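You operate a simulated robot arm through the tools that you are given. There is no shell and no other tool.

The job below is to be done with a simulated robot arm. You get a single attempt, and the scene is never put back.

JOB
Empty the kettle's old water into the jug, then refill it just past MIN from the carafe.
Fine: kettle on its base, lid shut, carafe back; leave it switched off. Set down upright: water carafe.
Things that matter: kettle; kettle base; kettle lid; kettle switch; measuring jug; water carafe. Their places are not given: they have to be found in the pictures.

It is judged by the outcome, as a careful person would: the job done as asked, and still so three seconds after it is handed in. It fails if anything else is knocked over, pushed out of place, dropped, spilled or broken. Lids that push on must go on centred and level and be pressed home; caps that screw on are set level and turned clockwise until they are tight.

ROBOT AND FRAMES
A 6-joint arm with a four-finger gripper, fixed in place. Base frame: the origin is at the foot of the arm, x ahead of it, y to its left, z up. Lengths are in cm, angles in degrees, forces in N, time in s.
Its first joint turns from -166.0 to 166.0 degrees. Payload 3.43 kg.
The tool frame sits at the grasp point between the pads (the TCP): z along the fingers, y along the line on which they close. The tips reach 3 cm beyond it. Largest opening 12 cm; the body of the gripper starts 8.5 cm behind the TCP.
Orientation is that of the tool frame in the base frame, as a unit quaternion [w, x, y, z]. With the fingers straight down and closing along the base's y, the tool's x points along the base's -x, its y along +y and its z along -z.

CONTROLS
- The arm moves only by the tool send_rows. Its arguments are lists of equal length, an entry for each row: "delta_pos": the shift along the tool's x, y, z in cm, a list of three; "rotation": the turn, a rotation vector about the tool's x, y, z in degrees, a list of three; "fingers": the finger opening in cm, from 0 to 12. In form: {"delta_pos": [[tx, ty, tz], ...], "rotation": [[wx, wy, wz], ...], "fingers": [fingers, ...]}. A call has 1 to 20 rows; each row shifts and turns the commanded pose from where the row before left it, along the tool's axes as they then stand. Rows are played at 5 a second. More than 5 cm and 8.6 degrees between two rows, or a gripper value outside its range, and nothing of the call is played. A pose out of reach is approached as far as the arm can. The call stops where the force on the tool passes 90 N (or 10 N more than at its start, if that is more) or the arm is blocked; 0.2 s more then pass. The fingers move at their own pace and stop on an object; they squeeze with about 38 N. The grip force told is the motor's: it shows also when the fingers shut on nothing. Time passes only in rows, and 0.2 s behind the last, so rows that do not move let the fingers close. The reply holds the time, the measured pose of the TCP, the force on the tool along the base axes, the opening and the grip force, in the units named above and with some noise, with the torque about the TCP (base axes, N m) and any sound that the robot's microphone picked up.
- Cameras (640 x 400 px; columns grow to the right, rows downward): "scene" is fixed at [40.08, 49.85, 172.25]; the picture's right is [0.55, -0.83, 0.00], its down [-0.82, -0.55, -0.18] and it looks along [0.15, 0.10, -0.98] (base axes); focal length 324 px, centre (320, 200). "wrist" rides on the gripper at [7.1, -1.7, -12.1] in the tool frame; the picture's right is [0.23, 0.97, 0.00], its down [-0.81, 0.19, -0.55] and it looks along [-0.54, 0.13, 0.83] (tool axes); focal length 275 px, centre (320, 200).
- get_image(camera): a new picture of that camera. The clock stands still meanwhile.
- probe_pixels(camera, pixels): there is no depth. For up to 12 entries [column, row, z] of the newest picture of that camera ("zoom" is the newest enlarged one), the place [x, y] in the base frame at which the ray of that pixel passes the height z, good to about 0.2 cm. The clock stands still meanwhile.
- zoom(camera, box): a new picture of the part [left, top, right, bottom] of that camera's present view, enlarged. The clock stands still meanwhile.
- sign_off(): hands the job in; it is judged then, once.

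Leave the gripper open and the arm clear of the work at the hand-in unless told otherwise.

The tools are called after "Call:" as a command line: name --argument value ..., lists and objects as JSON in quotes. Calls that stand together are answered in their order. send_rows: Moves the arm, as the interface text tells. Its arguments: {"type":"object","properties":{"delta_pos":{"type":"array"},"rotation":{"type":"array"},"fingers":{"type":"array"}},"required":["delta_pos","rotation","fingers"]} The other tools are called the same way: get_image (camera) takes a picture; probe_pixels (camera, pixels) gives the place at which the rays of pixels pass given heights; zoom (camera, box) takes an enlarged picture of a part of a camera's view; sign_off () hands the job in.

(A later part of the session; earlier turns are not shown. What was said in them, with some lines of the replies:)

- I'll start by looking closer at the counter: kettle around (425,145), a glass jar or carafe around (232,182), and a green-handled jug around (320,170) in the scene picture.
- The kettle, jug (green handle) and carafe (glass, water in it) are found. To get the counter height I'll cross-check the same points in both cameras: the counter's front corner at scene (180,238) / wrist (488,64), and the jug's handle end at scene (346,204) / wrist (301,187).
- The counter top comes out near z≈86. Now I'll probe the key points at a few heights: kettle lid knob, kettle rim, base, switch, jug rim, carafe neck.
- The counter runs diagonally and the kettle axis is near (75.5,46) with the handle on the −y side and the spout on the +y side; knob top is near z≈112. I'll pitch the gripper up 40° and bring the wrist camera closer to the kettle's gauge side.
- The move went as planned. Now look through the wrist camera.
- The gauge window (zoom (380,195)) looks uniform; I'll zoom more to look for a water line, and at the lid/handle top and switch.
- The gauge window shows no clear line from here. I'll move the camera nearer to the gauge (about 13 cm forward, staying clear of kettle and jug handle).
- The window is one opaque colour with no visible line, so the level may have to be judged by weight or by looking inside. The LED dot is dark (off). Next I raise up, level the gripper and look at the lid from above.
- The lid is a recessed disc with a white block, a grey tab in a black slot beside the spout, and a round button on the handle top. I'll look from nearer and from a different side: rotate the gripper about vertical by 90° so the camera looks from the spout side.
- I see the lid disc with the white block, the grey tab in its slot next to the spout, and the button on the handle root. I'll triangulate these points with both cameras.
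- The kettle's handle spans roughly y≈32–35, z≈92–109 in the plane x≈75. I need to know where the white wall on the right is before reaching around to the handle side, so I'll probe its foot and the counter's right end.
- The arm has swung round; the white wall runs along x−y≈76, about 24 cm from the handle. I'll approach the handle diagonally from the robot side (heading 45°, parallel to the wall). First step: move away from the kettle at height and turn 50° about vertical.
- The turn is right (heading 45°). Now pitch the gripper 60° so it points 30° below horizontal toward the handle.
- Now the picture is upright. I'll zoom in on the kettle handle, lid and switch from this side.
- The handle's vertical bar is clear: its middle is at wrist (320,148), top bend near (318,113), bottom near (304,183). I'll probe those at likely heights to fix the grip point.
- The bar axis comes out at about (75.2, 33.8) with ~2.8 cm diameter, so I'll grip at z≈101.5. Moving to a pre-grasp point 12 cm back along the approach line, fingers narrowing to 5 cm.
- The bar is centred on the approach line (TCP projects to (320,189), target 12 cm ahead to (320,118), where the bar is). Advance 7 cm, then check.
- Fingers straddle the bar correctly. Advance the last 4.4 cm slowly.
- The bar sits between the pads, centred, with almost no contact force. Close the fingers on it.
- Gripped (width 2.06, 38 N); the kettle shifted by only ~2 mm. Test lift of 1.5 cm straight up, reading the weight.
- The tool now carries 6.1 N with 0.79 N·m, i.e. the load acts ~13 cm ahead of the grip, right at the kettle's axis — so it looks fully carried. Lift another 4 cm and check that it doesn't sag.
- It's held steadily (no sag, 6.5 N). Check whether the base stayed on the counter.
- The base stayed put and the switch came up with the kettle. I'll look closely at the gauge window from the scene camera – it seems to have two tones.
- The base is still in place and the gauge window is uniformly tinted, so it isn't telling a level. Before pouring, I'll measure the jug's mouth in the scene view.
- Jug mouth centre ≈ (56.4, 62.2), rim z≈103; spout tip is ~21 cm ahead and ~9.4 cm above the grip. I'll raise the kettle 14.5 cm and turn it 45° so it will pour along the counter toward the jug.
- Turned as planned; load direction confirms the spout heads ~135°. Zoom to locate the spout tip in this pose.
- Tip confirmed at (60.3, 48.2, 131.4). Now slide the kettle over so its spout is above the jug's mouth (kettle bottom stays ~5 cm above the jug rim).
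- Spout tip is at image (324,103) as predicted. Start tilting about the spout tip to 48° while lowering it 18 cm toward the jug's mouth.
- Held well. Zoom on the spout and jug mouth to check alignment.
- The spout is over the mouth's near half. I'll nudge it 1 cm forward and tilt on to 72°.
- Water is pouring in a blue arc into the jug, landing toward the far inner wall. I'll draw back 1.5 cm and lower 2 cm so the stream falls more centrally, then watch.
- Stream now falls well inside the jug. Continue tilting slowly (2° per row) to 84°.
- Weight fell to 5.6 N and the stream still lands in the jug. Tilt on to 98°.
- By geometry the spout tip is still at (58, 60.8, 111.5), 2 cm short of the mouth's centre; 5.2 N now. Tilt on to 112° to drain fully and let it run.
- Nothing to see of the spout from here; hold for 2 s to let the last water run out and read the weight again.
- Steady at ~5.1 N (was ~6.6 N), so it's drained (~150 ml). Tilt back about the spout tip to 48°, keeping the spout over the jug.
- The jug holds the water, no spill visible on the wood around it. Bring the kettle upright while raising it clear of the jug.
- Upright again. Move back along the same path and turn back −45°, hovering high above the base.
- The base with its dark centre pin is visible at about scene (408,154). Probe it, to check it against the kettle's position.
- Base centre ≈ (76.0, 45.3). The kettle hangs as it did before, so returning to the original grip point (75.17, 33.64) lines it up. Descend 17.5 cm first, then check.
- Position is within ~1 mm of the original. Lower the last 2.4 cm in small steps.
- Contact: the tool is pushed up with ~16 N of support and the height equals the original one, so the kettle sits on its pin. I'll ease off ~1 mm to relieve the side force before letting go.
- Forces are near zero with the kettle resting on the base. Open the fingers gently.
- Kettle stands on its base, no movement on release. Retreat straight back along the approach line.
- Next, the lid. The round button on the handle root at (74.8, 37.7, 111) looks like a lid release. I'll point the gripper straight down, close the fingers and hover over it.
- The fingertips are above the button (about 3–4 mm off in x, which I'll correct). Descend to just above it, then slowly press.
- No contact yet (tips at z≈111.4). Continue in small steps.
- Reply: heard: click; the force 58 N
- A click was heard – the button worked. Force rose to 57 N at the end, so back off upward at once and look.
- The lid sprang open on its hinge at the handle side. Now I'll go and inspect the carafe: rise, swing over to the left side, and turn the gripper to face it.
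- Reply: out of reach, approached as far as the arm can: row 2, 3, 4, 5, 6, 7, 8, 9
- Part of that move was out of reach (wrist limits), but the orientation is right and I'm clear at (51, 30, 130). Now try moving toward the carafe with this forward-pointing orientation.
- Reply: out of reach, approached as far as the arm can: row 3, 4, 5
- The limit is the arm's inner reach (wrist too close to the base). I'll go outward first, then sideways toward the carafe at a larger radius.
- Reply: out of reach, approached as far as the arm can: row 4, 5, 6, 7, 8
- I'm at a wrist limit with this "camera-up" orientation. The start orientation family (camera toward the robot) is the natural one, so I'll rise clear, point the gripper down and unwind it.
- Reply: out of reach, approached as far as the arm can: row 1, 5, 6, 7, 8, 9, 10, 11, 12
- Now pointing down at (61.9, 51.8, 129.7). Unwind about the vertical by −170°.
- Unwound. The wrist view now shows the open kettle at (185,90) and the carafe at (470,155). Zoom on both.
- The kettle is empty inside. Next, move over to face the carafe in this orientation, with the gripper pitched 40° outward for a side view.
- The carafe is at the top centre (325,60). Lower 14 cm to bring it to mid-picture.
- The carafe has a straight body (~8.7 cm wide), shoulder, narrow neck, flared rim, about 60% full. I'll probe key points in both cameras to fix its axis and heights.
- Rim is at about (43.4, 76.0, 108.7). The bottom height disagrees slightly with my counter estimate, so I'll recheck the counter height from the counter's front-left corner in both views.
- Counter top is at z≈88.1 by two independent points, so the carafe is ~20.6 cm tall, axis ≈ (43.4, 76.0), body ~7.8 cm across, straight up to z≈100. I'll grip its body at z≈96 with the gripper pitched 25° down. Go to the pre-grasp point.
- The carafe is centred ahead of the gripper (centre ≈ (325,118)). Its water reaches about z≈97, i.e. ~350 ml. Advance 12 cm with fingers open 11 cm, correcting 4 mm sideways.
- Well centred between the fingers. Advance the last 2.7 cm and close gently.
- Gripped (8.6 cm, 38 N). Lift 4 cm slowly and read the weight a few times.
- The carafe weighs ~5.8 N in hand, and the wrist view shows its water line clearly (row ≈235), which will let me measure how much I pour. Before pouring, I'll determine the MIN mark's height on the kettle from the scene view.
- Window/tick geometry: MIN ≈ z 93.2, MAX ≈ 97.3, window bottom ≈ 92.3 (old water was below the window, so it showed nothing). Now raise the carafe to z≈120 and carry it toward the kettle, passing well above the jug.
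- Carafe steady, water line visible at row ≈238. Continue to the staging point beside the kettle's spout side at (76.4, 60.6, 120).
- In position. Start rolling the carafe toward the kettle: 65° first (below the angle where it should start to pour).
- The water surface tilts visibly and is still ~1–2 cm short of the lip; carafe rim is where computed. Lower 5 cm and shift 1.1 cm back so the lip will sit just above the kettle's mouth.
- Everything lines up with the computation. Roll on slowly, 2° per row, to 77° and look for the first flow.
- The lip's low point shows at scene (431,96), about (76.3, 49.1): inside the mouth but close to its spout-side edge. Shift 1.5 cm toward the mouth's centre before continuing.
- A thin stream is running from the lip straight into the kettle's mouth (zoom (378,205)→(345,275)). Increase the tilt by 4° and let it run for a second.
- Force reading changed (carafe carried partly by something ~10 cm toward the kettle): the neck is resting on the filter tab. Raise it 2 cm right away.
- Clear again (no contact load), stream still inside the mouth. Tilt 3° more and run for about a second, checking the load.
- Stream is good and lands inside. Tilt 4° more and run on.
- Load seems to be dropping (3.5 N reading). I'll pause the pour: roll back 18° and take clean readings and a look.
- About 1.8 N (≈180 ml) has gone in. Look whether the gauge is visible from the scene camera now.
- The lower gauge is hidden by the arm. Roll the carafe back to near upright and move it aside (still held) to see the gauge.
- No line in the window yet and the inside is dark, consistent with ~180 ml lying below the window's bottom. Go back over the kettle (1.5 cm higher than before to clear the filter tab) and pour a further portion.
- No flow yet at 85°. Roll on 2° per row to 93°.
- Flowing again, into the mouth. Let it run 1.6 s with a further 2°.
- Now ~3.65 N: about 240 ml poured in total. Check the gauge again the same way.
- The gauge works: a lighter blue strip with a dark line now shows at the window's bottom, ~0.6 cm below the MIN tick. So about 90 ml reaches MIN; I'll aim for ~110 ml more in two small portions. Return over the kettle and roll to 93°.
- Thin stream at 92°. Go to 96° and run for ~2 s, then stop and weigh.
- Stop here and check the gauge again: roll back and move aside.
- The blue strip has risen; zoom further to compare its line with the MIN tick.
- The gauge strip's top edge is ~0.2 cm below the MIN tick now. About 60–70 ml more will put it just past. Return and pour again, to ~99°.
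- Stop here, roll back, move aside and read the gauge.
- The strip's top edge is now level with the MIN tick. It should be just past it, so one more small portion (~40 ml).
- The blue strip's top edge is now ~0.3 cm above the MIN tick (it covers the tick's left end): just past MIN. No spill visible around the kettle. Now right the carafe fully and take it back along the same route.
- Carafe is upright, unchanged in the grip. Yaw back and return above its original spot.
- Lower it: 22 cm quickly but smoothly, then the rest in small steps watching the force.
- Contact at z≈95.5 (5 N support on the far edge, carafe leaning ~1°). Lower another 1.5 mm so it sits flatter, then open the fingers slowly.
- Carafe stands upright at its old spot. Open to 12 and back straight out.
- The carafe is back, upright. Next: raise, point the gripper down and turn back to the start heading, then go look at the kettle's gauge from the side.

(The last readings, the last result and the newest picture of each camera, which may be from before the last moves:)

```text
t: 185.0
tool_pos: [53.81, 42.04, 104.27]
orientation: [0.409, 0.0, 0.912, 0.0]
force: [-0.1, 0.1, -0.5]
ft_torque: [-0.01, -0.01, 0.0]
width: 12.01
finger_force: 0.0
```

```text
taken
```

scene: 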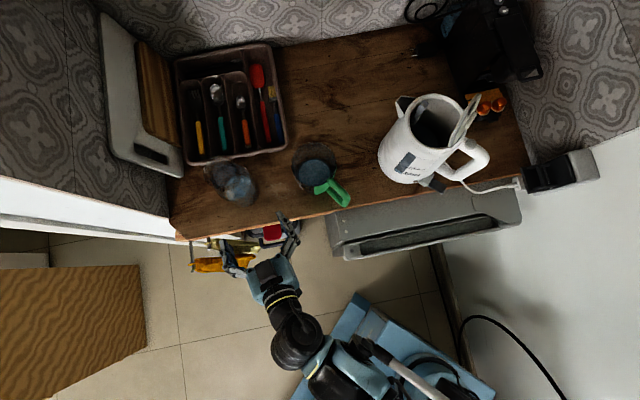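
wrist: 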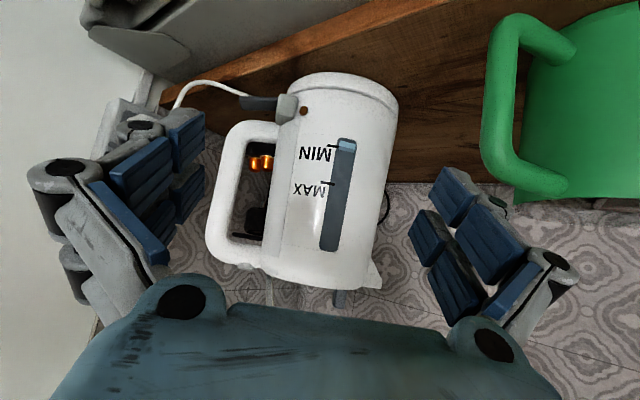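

The gauge is in clear side view: a light-blue water column at its low end. Zoom to read it against MIN.

Call:
zoom --camera "wrist" --box '[285, 125, 385, 205]'

Call:
zoom --camera "wrist" --box '[320, 130, 370, 170]'

```text
5.00 times, centred on (335, 165) of wrist
```

zoom: 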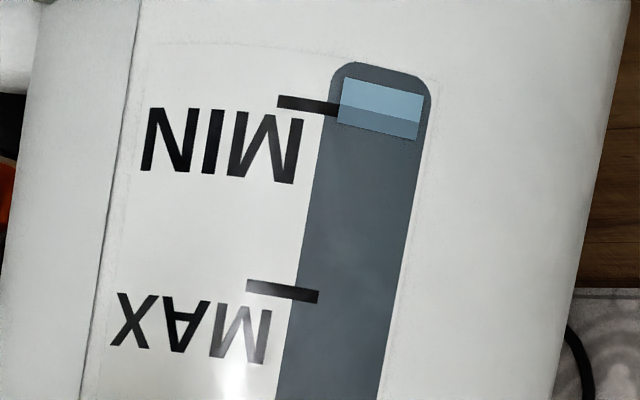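

```text
10.00 times, centred on (345, 150) of wrist
```

zoom: 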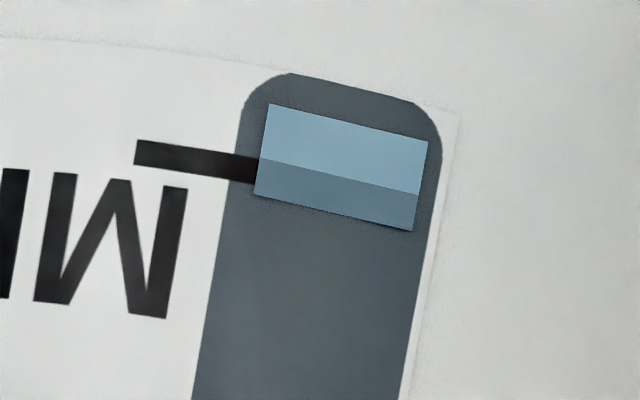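

The strip in the window has two tones: the boundary of the light part is near the tick's lower edge, the darker band ends ~0.3 cm above it. To be sure which is the real level, I'll look again from a lower, nearly level viewpoint.

Call:
send_rows --delta_pos '[[0, -2, 0], [0, -2, 0], [0, 0, 0], [0, 0, 0], [0, 0, 0], [0, 0, 0], [2.03, 0, 0.54], [2.03, 0, 0.54], [2.03, 0, 0.54], [0, 0, 0]]' --rotation '[[0, 0, 0], [0, 0, 0], [0, -6.75, 0], [0, -6.75, 0], [0, -6.75, 0], [0, -6.75, 0], [0, 0, 0], [0, 0, 0], [0, 0, 0], [0, 0, 0]]' --fingers '[12, 12, 12, 12, 12, 12, 12, 12, 12, 12]'

Call:
get_image --camera "wrist"

```text
t: 187.2
tool_pos: [53.93, 38.08, 98.13]
orientation: [0.611, -0.001, 0.792, 0.0]
force: [-0.4, 0.5, -0.6]
ft_torque: [0.02, 0.01, 0.02]
width: 12.01
finger_force: 0.0
```

```text
taken
```

wrist: 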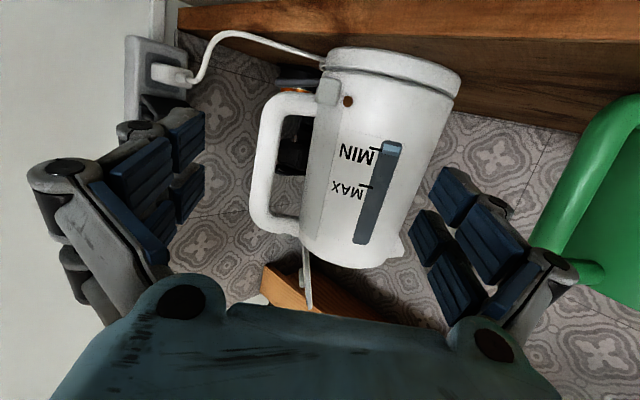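

Call:
zoom --camera "wrist" --box '[360, 130, 415, 175]'

Call:
zoom --camera "scene" --box '[395, 163, 415, 178]'

```text
8.89 times, centred on (388, 152) of wrist
```

zoom: 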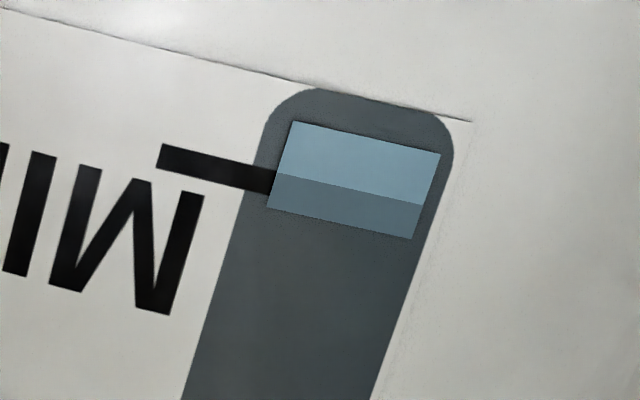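

```text
16.00 times, centred on (405, 170) of scene
```

zoom: 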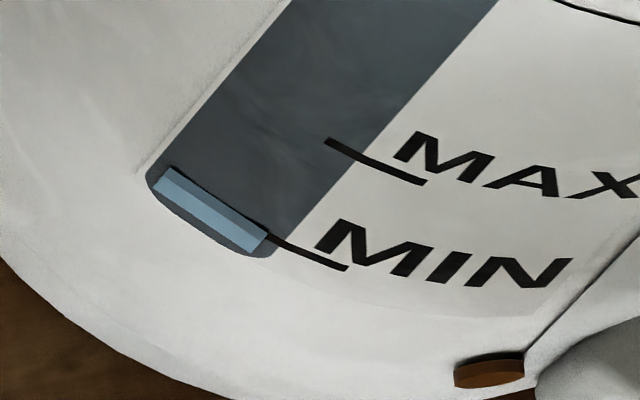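

Call:
zoom --camera "scene" --box '[397, 171, 407, 179]'

Call:
zoom --camera "wrist" --box '[378, 138, 402, 162]'

```text
16.00 times, centred on (402, 175) of scene
```

zoom: 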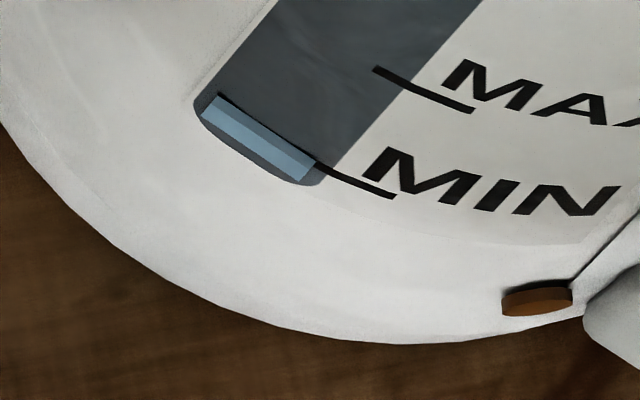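

```text
16.00 times, centred on (390, 150) of wrist
```

zoom: 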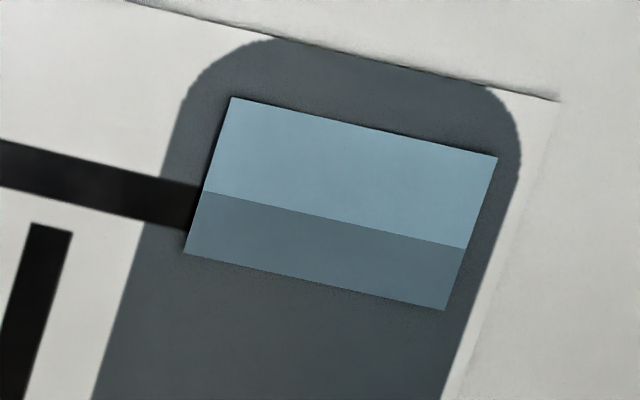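

The two-tone strip needs a cross-check, so I'll look straight down into the kettle at the water surface itself.

Call:
send_rows --delta_pos '[[-4.35, 0, -1.14], [-4.35, 0, -1.14], [-4.35, 0, -1.14], [-4.35, 0, -1.14], [-4.35, 0, -1.14], [-4.35, 0, -1.14], [0, 0, 0], [0, 0, 0], [0, 0, 0], [0, 0, 0], [0, 0, 0], [0, 0, 0], [0, 0, 0], [0, 0, 0], [0, 0, 0], [0, 0, 0], [0, 0, 0], [0, 0, 0]]' --rotation '[[0, 0, 0], [0, 0, 0], [0, 0, 0], [0, 0, 0], [0, 0, 0], [0, 0, 0], [0, 7.9, 0], [0, 7.9, 0], [0, 7.9, 0], [0, 7.9, 0], [0, 7.9, 0], [0, 7.9, 0], [0, 7.9, 0], [0, 7.9, 0], [0, 7.9, 0], [0, 7.9, 0], [0, 7.9, 0], [0, 7.9, 0]]' --fingers '[12, 12, 12, 12, 12, 12, 12, 12, 12, 12, 12, 12, 12, 12, 12, 12, 12, 12]'

Call:
send_rows --delta_pos '[[-3.38, 0.78, -1.1], [-3.38, 0.78, -1.1], [-3.38, 0.78, -1.1], [-3.38, 0.78, -1.1], [0, 0, 0]]' --rotation '[[0, 0, 0], [0, 0, 0], [0, 0, 0], [0, 0, 0], [0, 0, 0]]' --fingers '[12, 12, 12, 12, 12]'

Call:
get_image --camera "wrist"

```text
t: 191.0
tool_pos: [53.95, 38.02, 125.13]
orientation: [-0.171, 0.0, 0.985, 0.0]
force: [-1.1, 0.9, 0.0]
ft_torque: [0.06, -0.02, 0.0]
width: 12.03
finger_force: 0.0
```

```text
t: 192.2
tool_pos: [68.29, 41.26, 124.76]
orientation: [-0.169, 0.0, 0.986, 0.0]
force: [-0.3, 0.1, 0.4]
ft_torque: [-0.01, -0.03, -0.02]
width: 12.01
finger_force: 0.1
```

```text
taken
```

wrist: 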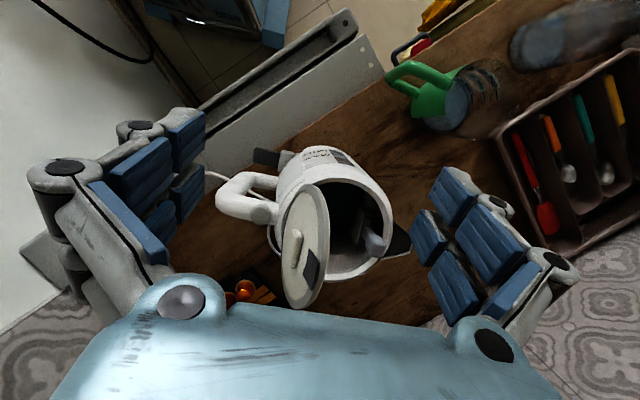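

Call:
zoom --camera "wrist" --box '[270, 140, 410, 310]'

Call:
zoom --camera "wrist" --box '[315, 175, 400, 280]'

```text
2.35 times, centred on (340, 225) of wrist
```

zoom: 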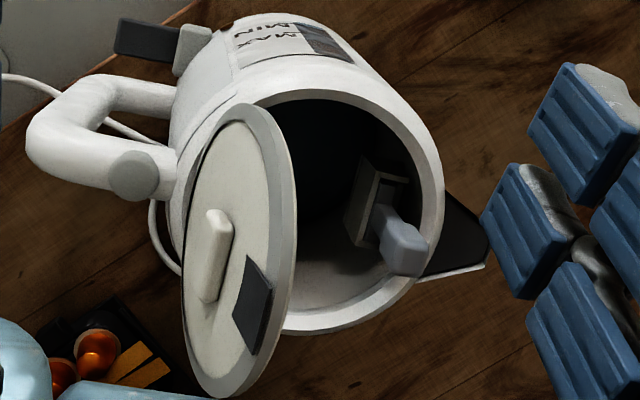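

```text
3.81 times, centred on (358, 228) of wrist
```

zoom: 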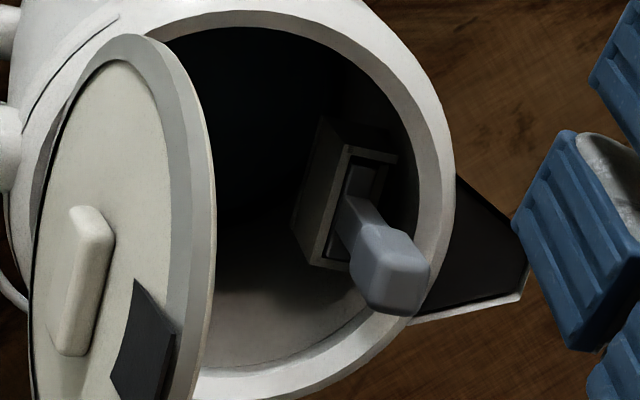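

Call:
zoom --camera "scene" --box '[398, 170, 408, 178]'

Call:
zoom --camera "wrist" --box '[320, 145, 350, 170]'

```text
16.00 times, centred on (403, 174) of scene
```

zoom: 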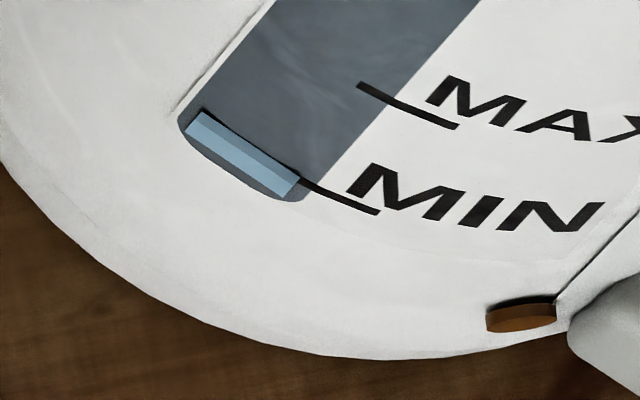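

```text
16.00 times, centred on (335, 158) of wrist
```

zoom: 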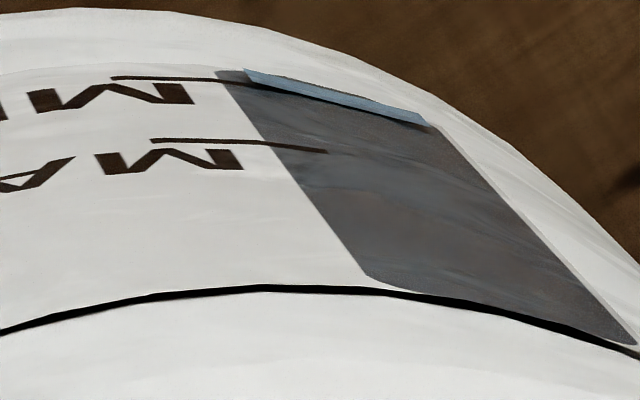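

The close-ups explain the two tones: the gauge strip is a flat vertical slab that emerges from the sloping window (the band change is where it crosses the pane), so its top edge is the level: ≈0.3 cm above MIN — just past it. Now close the lid: rise, close the fingers, and go behind the standing lid (handle side).

Call:
send_rows --delta_pos '[[1.03, 0, -2.82], [1.03, 0, -2.82], [0, 0, 0], [0, 0, 0], [0, 0, 0], [-3.65, -2.4, 0], [-3.65, -2.4, 0], [0, 0, 0]]' --rotation '[[0, 0, 0], [0, 0, 0], [0, -6.5, 0], [0, -6.5, 0], [0, -6.5, 0], [0, 0, 0], [0, 0, 0], [0, 0, 0]]' --fingers '[12, 9, 6, 3, 0, 0, 0, 0]'

Call:
get_image --camera "wrist"

Call:
zoom --camera "scene" --box '[390, 60, 520, 180]'

```text
t: 194.0
tool_pos: [75.47, 36.4, 130.8]
orientation: [0.001, -0.001, 1.0, 0.0]
force: [0.2, -0.3, 0.4]
ft_torque: [-0.01, -0.01, 0.01]
width: 0.0
finger_force: 33.3
```

```text
taken
```

wrist: 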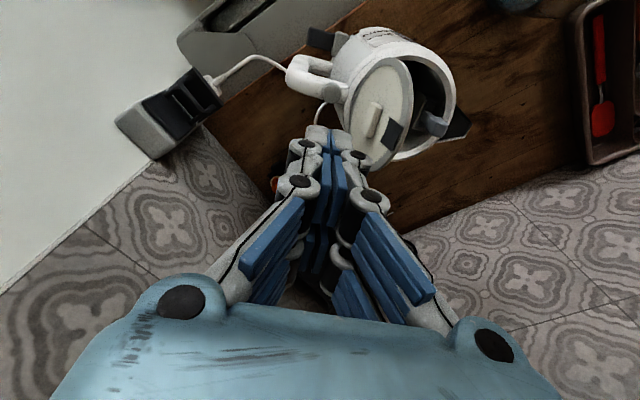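

```text
3.33 times, centred on (455, 120) of scene
```

zoom: 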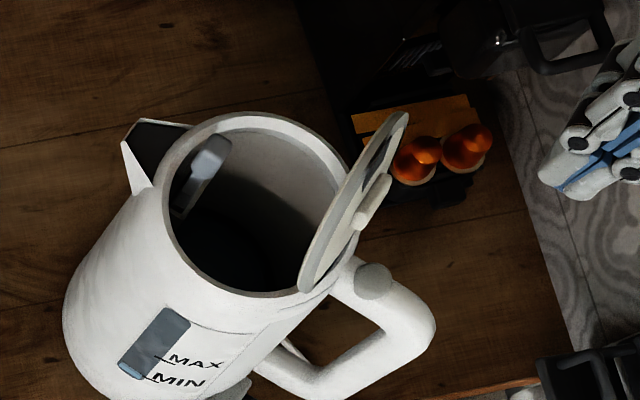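

Clear of the lid. Descend so the fingertips are at z≈117.5, behind the lid's knob.

Call:
send_rows --delta_pos '[[0, 0, 3], [0, 0, 3], [0, 0, 2.5], [0, 0, 1.6], [0, 0, 0]]' --rotation '[[0, 0, 0], [0, 0, 0], [0, 0, 0], [0, 0, 0], [0, 0, 0]]' --fingers '[0, 0, 0, 0, 0]'

Call:
get_image --camera "wrist"

Call:
zoom --camera "scene" --box '[400, 60, 510, 170]'

```text
t: 195.2
tool_pos: [75.47, 36.35, 120.56]
orientation: [0.0, 0.0, 1.0, 0.0]
force: [-0.6, 0.3, 0.9]
ft_torque: [-0.05, 0.0, 0.01]
width: 0.0
finger_force: 33.6
```

```text
taken
```

wrist: 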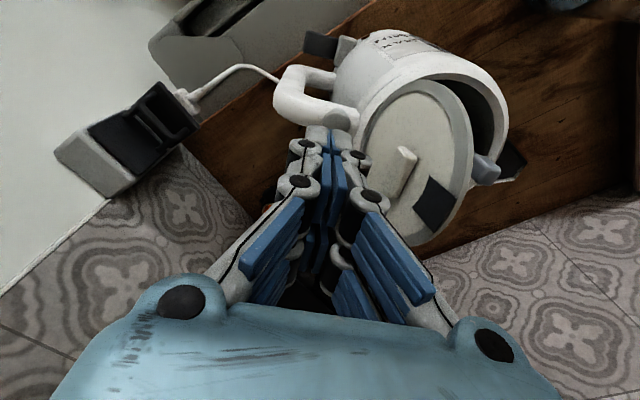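

```text
3.64 times, centred on (455, 115) of scene
```

zoom: 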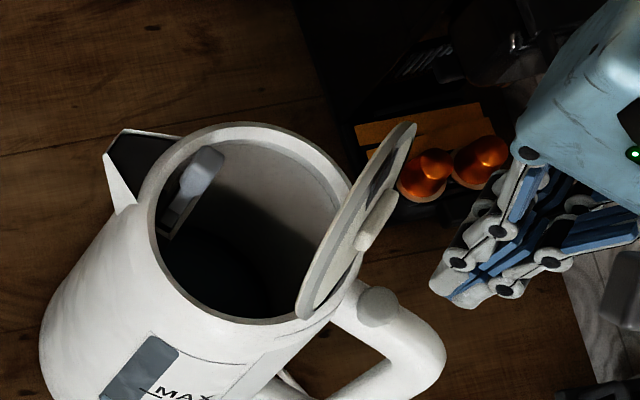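

Call:
probe_pixels --camera "scene" --pixels '[[470.1, 120.5, 116], [470.1, 120.5, 118], [492, 138, 117.5], [480.3, 94.5, 119], [480.3, 94.5, 121], [450, 145, 111]]'

Call:
probe_pixels --camera "wrist" --pixels '[[403, 172, 116], [403, 172, 118], [330, 128, 117.5], [440, 195, 119], [440, 195, 121]]'

```text
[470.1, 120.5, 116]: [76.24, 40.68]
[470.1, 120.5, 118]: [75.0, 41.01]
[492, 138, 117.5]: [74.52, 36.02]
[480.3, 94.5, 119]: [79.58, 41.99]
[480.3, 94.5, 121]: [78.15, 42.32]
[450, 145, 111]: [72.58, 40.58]
```

```text
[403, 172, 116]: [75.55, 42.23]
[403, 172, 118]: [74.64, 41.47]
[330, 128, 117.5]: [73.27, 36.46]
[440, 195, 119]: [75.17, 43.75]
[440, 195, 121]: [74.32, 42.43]
```

Knob at about (75.3, 41.2, 117). Lower the tips to z≈115.5 and push toward +y in small steps so the knob is pushed over.

Call:
send_rows --delta_pos '[[0, 0, 2.0], [0, 0.8, 0], [0, 0.8, 0], [0, 0.8, 0], [0, 0.8, 0], [0, 0.8, 0], [0, 0.8, 0], [0, 0, 0]]' --rotation '[[0, 0, 0], [0, 0, 0], [0, 0, 0], [0, 0, 0], [0, 0, 0], [0, 0, 0], [0, 0, 0], [0, 0, 0]]' --fingers '[0, 0, 0, 0, 0, 0, 0, 0]'

Call:
zoom --camera "scene" --box '[400, 60, 510, 170]'

Call:
get_image --camera "wrist"

```text
t: 197.0
tool_pos: [75.38, 41.18, 118.53]
orientation: [0.0, 0.001, 1.0, -0.001]
force: [-0.4, -0.2, 0.2]
ft_torque: [0.0, -0.03, 0.02]
width: 0.0
finger_force: 33.3
```

```text
3.64 times, centred on (455, 115) of scene
```

zoom: 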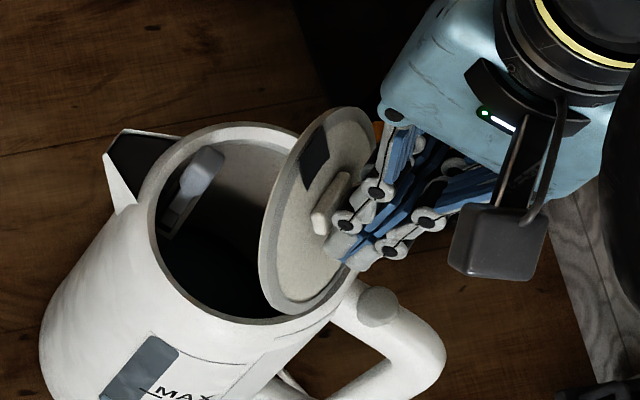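

```text
taken
```

wrist: 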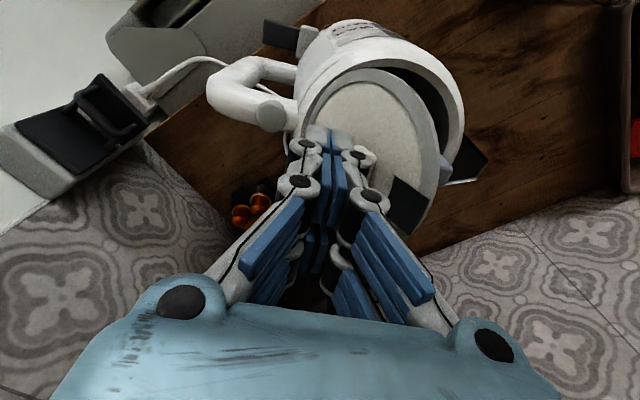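

The lid is turning with the finger and hardly any force. Continue pushing 4 cm.

Call:
send_rows --delta_pos '[[0, 0.7, 0], [0, 0.7, 0], [0, 0.7, 0], [0, 0.7, 0], [0, 0.7, 0], [0, 0, 0]]' --rotation '[[0, 0, 0], [0, 0, 0], [0, 0, 0], [0, 0, 0], [0, 0, 0], [0, 0, 0]]' --fingers '[0, 0, 0, 0, 0, 0]'

Call:
zoom --camera "scene" --box '[400, 60, 510, 170]'

Call:
get_image --camera "wrist"

```text
t: 198.4
tool_pos: [75.26, 44.69, 118.67]
orientation: [0.0, 0.0, 1.0, 0.0]
force: [0.3, 0.5, -0.6]
ft_torque: [0.02, 0.0, 0.0]
width: 0.02
finger_force: 33.7
```

```text
3.64 times, centred on (455, 115) of scene
```

zoom: 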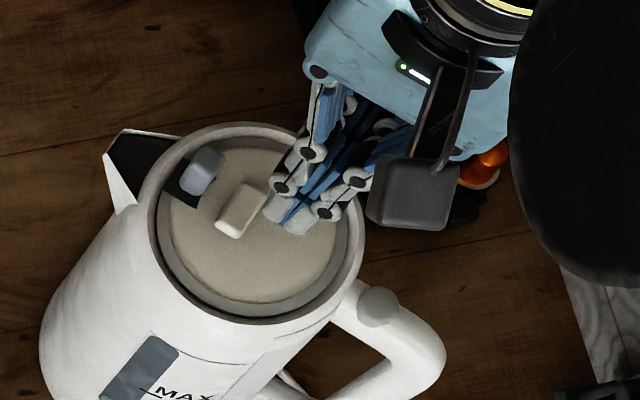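

```text
taken
```

wrist: 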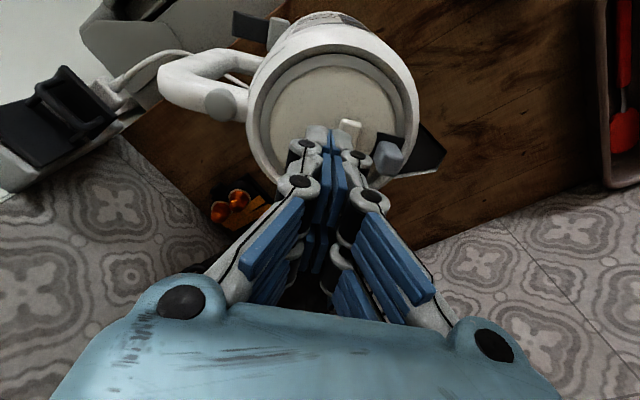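

The lid has dropped shut by itself over the filter tab; it still needs pressing home. Move over the knob (y≈46.8) and press down gently until it clicks.

Call:
send_rows --delta_pos '[[0, 1.0, 0], [-0.1, 1.1, 0], [0, 0, 0.8], [0, 0, 0.6], [0, 0, 0.4], [0, 0, 0.2], [0, 0, 0]]' --rotation '[[0, 0, 0], [0, 0, 0], [0, 0, 0], [0, 0, 0], [0, 0, 0], [0, 0, 0], [0, 0, 0]]' --fingers '[0, 0, 0, 0, 0, 0, 0]'

Call:
zoom --camera "scene" --box '[400, 60, 510, 170]'

```text
t: 200.0
tool_pos: [75.37, 46.72, 116.64]
orientation: [0.001, -0.001, 1.0, -0.001]
force: [1.3, 0.2, 0.9]
ft_torque: [0.01, 0.0, -0.01]
width: 0.0
finger_force: 33.7
```

```text
3.64 times, centred on (455, 115) of scene
```

zoom: 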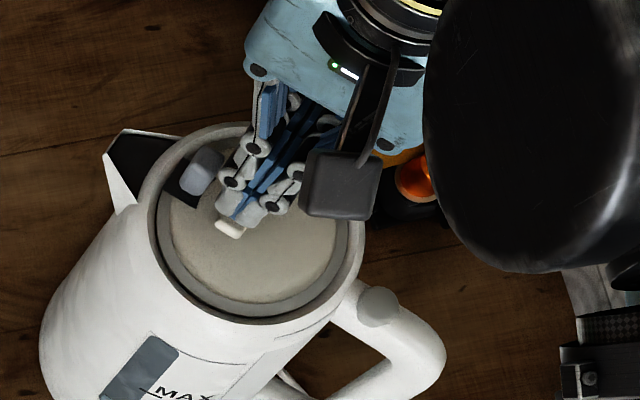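

Tips are just above the knob. Press down in 2 mm steps.

Call:
send_rows --delta_pos '[[0, 0, 0.2], [0, 0, 0.2], [0, 0, 0.2], [0, 0, 0]]' --rotation '[[0, 0, 0], [0, 0, 0], [0, 0, 0], [0, 0, 0]]' --fingers '[0, 0, 0, 0]'

Call:
send_rows --delta_pos '[[0, 0, 0.2], [0, 0, 0.1], [0, 0, 0]]' --rotation '[[0, 0, 0], [0, 0, 0], [0, 0, 0]]' --fingers '[0, 0, 0]'

```text
t: 201.0
tool_pos: [75.49, 46.73, 116.06]
orientation: [0.001, 0.0, 1.0, 0.0]
force: [-0.3, 0.8, -0.4]
ft_torque: [0.0, 0.0, 0.01]
width: 0.0
finger_force: 33.5
```

```text
t: 201.8
tool_pos: [75.43, 46.72, 115.78]
orientation: [0.001, -0.001, 1.0, -0.001]
force: [-0.3, 0.0, 0.1]
ft_torque: [0.01, 0.03, 0.05]
width: 0.0
finger_force: 33.2
```

Call:
send_rows --delta_pos '[[0, 0, 0.2], [0, 0, 0.2], [0, 0, 0]]' --rotation '[[0, 0, 0], [0, 0, 0], [0, 0, 0]]' --fingers '[0, 0, 0]'

Call:
send_rows --delta_pos '[[0, 0, 0.2], [0, 0, 0.1], [0, 0, 0]]' --rotation '[[0, 0, 0], [0, 0, 0], [0, 0, 0]]' --fingers '[0, 0, 0]'

Call:
zoom --camera "scene" --box '[400, 60, 510, 170]'

```text
t: 202.6
tool_pos: [75.54, 46.64, 115.28]
orientation: [0.0, 0.0, 1.0, 0.0]
force: [0.2, -0.5, 0.1]
ft_torque: [0.01, 0.02, 0.0]
width: 0.0
finger_force: 33.5
```

```text
t: 203.4
tool_pos: [75.46, 46.67, 115.07]
orientation: [0.0, 0.0, 1.0, 0.001]
force: [2.0, 2.1, 10.5]
ft_torque: [0.02, 0.01, 0.0]
width: 0.6
finger_force: 33.8
```

```text
3.64 times, centred on (455, 115) of scene
```

zoom: 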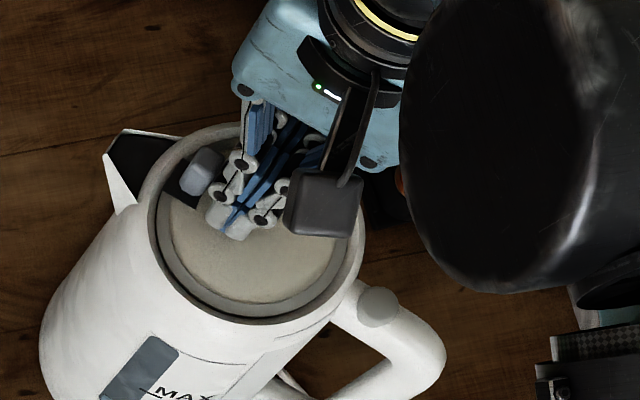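

Contact: 10.5 N on the knob. Press a little further until it clicks home.

Call:
send_rows --delta_pos '[[0, 0, 0.1], [0, 0, 0]]' --rotation '[[0, 0, 0], [0, 0, 0]]' --fingers '[0, 0]'

Call:
send_rows --delta_pos '[[0, 0, 0.1], [0, 0, 0]]' --rotation '[[0, 0, 0], [0, 0, 0]]' --fingers '[0, 0]'

```text
t: 204.0
tool_pos: [75.41, 46.76, 115.16]
orientation: [0.0, -0.001, 1.0, 0.0]
force: [2.3, 5.1, 21.7]
ft_torque: [0.12, -0.02, -0.01]
width: 0.59
finger_force: 33.3
```

```text
t: 204.6
tool_pos: [75.45, 46.77, 114.98]
orientation: [0.0, 0.001, 1.0, -0.001]
force: [4.4, 9.1, 37.2]
ft_torque: [0.17, 0.01, 0.01]
width: 0.58
finger_force: 33.5
```

37 N with no further travel, no click. Lift off and compare the lid's seat with how it looked at the start.

Call:
send_rows --delta_pos '[[0, 0, -0.5], [0, 0, -2], [0, 0, -4], [0, -4, -3], [0, -4, 0], [0, -4, 0], [0, 0, 0]]' --rotation '[[0, 0, 0], [0, 0, 0], [0, 0, 0], [0, 0, 0], [0, 0, 0], [0, 0, 0], [0, 0, 0]]' --fingers '[0, 0, 0, 0, 0, 0, 0]'

Call:
zoom --camera "scene" --box '[360, 70, 520, 210]'

Call:
zoom --camera "scene" --box '[395, 80, 485, 160]'

Call:
get_image --camera "wrist"

```text
t: 206.2
tool_pos: [75.59, 34.7, 124.35]
orientation: [0.0, 0.0, 1.0, 0.001]
force: [-0.2, -0.1, -0.4]
ft_torque: [0.01, 0.04, -0.01]
width: 0.0
finger_force: 33.6
```

```text
2.86 times, centred on (440, 140) of scene
```

zoom: 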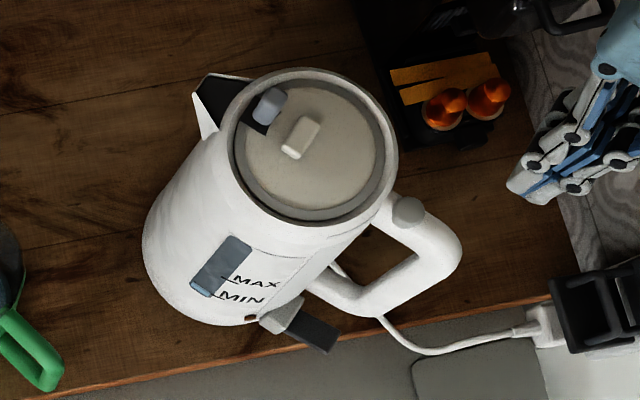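

```text
5.00 times, centred on (440, 120) of scene
```

zoom: 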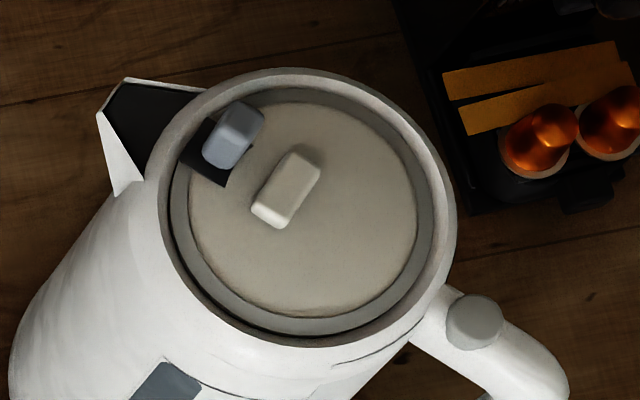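

```text
taken
```

wrist: 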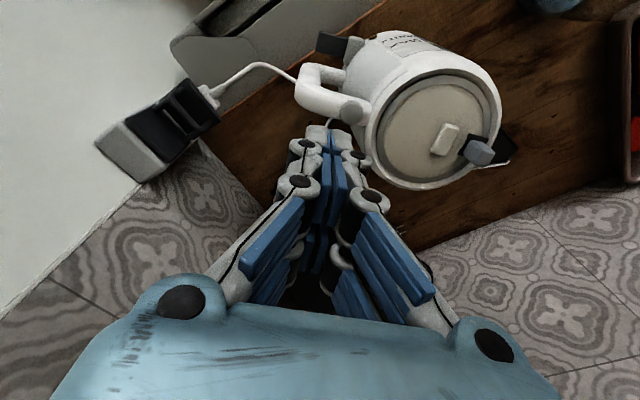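

The lid looks seated as at the start, but no click was heard on closing, so I want to be sure it is latched. I'll take the same viewpoint as at t=6.6 to compare the lid's seat.

Call:
send_rows --delta_pos '[[3.3, 3.2, 0], [3.3, 3.2, 0], [3.2, 3.1, -0.2], [0, 0, 0], [0, 0, 0]]' --rotation '[[0, 0, 0], [0, 0, 0], [0, 0, 0], [0, 0, 0], [0, 0, 0]]' --fingers '[0, 0, 4, 10, 12]'

Call:
get_image --camera "wrist"

Call:
zoom --camera "wrist" --box '[210, 100, 410, 225]'

Call:
zoom --camera "wrist" --box '[240, 140, 400, 250]'

```text
t: 207.4
tool_pos: [65.86, 44.26, 124.53]
orientation: [0.001, 0.0, 1.0, 0.001]
force: [-0.8, 0.2, 0.4]
ft_torque: [-0.02, 0.01, -0.01]
width: 11.95
finger_force: 0.0
```

```text
taken
```

wrist: 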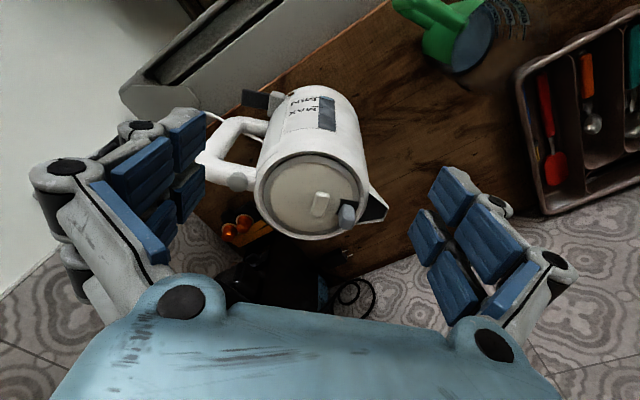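

```text
3.20 times, centred on (310, 162) of wrist
```

zoom: 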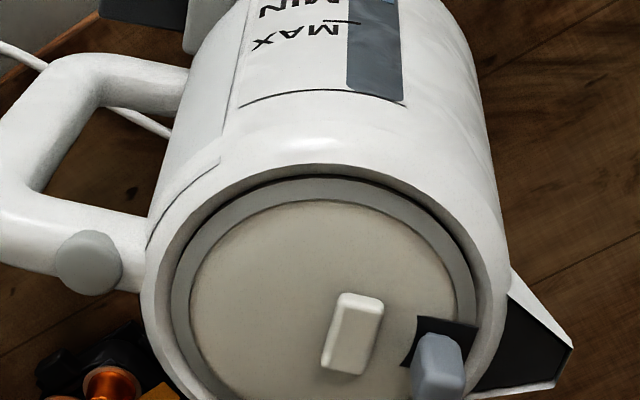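

```text
3.64 times, centred on (320, 195) of wrist
```

zoom: 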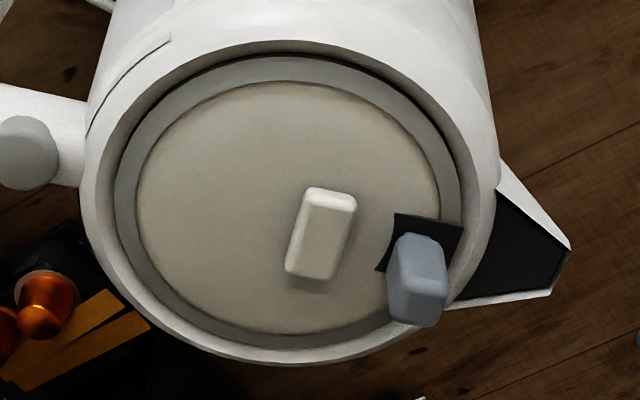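

The lid sits at exactly the same depth and level as in the first pictures (knob, notch and ring spacing match), and it stays down by itself. Now retreat to the starting area with the gripper open and do the final checks.

Call:
send_rows --delta_pos '[[0, 0, -3], [3, 0.5, -3], [4, 0.7, -2], [4, 0.7, -1], [4, 0.7, -1], [4, 0.7, -1], [4, 0.7, 0], [4, 0.8, 0], [4, 0.8, 0], [3, 0.8, 0], [0, 0, 0], [0, 0, 0]]' --rotation '[[0, 0, 0], [0, 0, 0], [0, 0, 0], [0, 0, 0], [0, 0, 0], [0, 0, 0], [0, 0, 0], [0, 0, 0], [0, 0, 0], [0, 0, 0], [0, 0, 0], [0, 0, 0]]' --fingers '[12, 12, 12, 12, 12, 12, 12, 12, 12, 12, 12, 12]'

Call:
get_image --camera "scene"

Call:
zoom --camera "scene" --box '[360, 70, 520, 210]'

Call:
zoom --camera "scene" --box '[180, 110, 370, 240]'

Call:
get_image --camera "wrist"

```text
t: 210.0
tool_pos: [31.66, 50.71, 135.63]
orientation: [0.0, 0.0, 1.0, 0.0]
force: [0.1, -0.3, -0.2]
ft_torque: [-0.01, 0.0, 0.01]
width: 11.99
finger_force: 0.0
```

```text
taken
```

scene: 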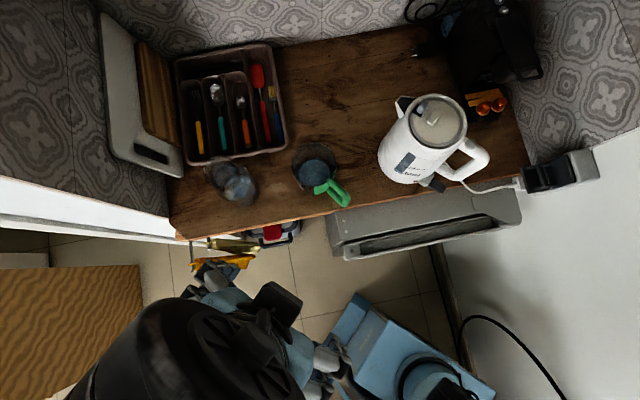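

```text
2.86 times, centred on (440, 140) of scene
```

zoom: 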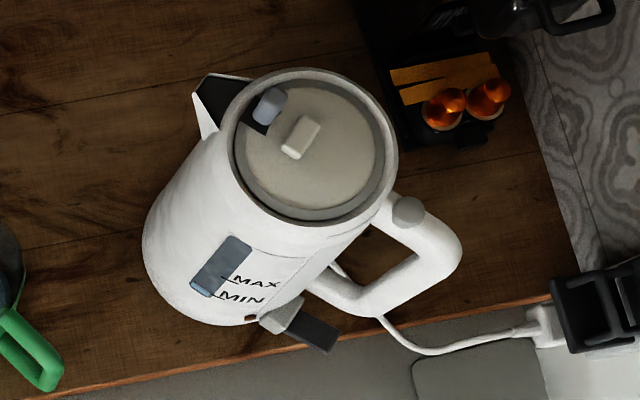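

```text
3.08 times, centred on (275, 175) of scene
```

zoom: 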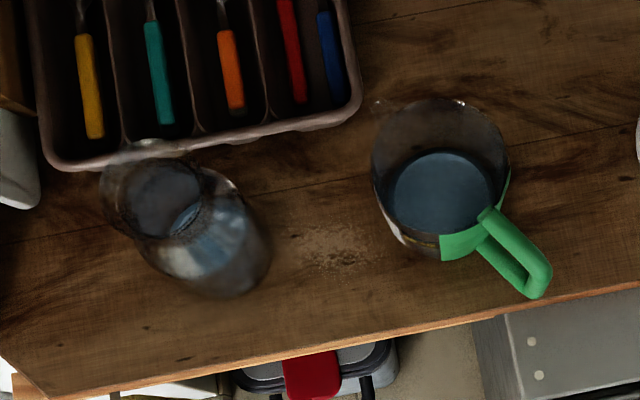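

```text
taken
```

wrist: 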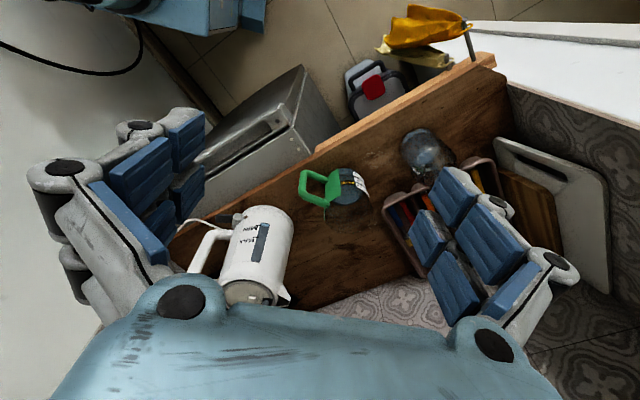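

All items stand where they were: carafe upright at its place, jug with the old water, kettle on its base with lid shut, LED dark. One last look for spills around the kettle and at the switch.

Call:
zoom --camera "scene" --box '[280, 40, 440, 150]'

Call:
zoom --camera "scene" --box '[395, 150, 475, 205]'

Call:
zoom --camera "wrist" --box '[170, 190, 320, 310]'

```text
3.64 times, centred on (360, 95) of scene
```

zoom: 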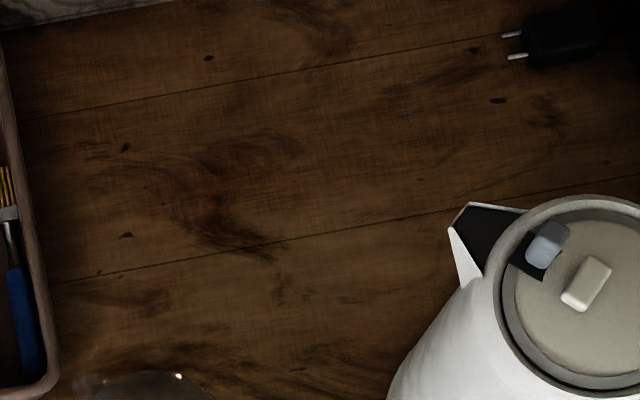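

```text
7.27 times, centred on (435, 178) of scene
```

zoom: 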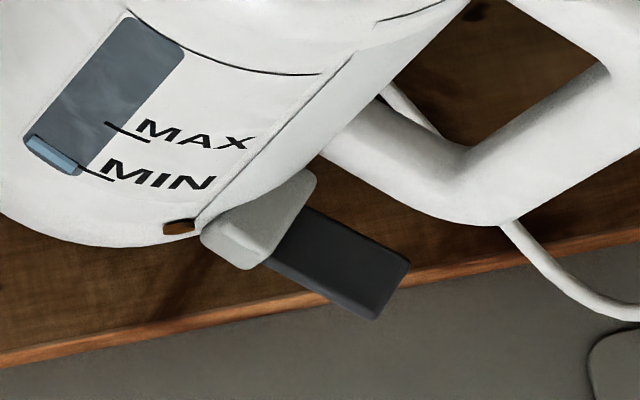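

```text
3.33 times, centred on (245, 250) of wrist
```

zoom: 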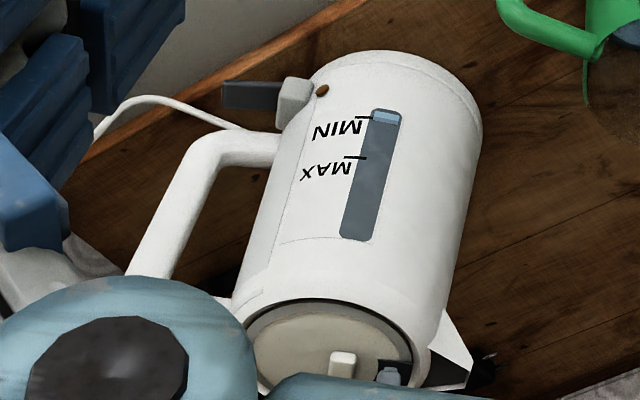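

No water on the wood. The switch lever is unchanged and its LED is dark. The gauge reads just past MIN, the lid is flush, and the gripper is open and clear of the work. Handing in.

Call:
sign_off

```text
The job is handed in.
```

The job is done and handed in. The kettle's old water is in the jug, and the kettle has been refilled from the carafe to about 0.3 cm above the MIN mark.

- **Kettle:** It is back on its base with the lid shut. The switch was not touched and its light is dark. It sits turned by about 3° and shifted a few millimetres from where it started.
- **Lid:** I pressed it down with about 37 N and it sits at the same depth as at the start. I heard no click on closing, so I can't confirm the latch caught, but it has stayed shut on its own.
- **Water level:** The gauge strip showed two shades. I took its top edge as the level, which puts it just past MIN. The other reading would put it about 0.1 cm below MIN. I judged that reading unlikely and did not pour more.
- **Carafe:** It is upright in its original place, with a little water left in it.
- **Spills:** I saw none around the kettle, the jug or the carafe. While I was pouring, the carafe's neck rested briefly on the kettle's filter tab. I raised it at once and nothing moved.

The gripper is open and the arm is clear of the work.
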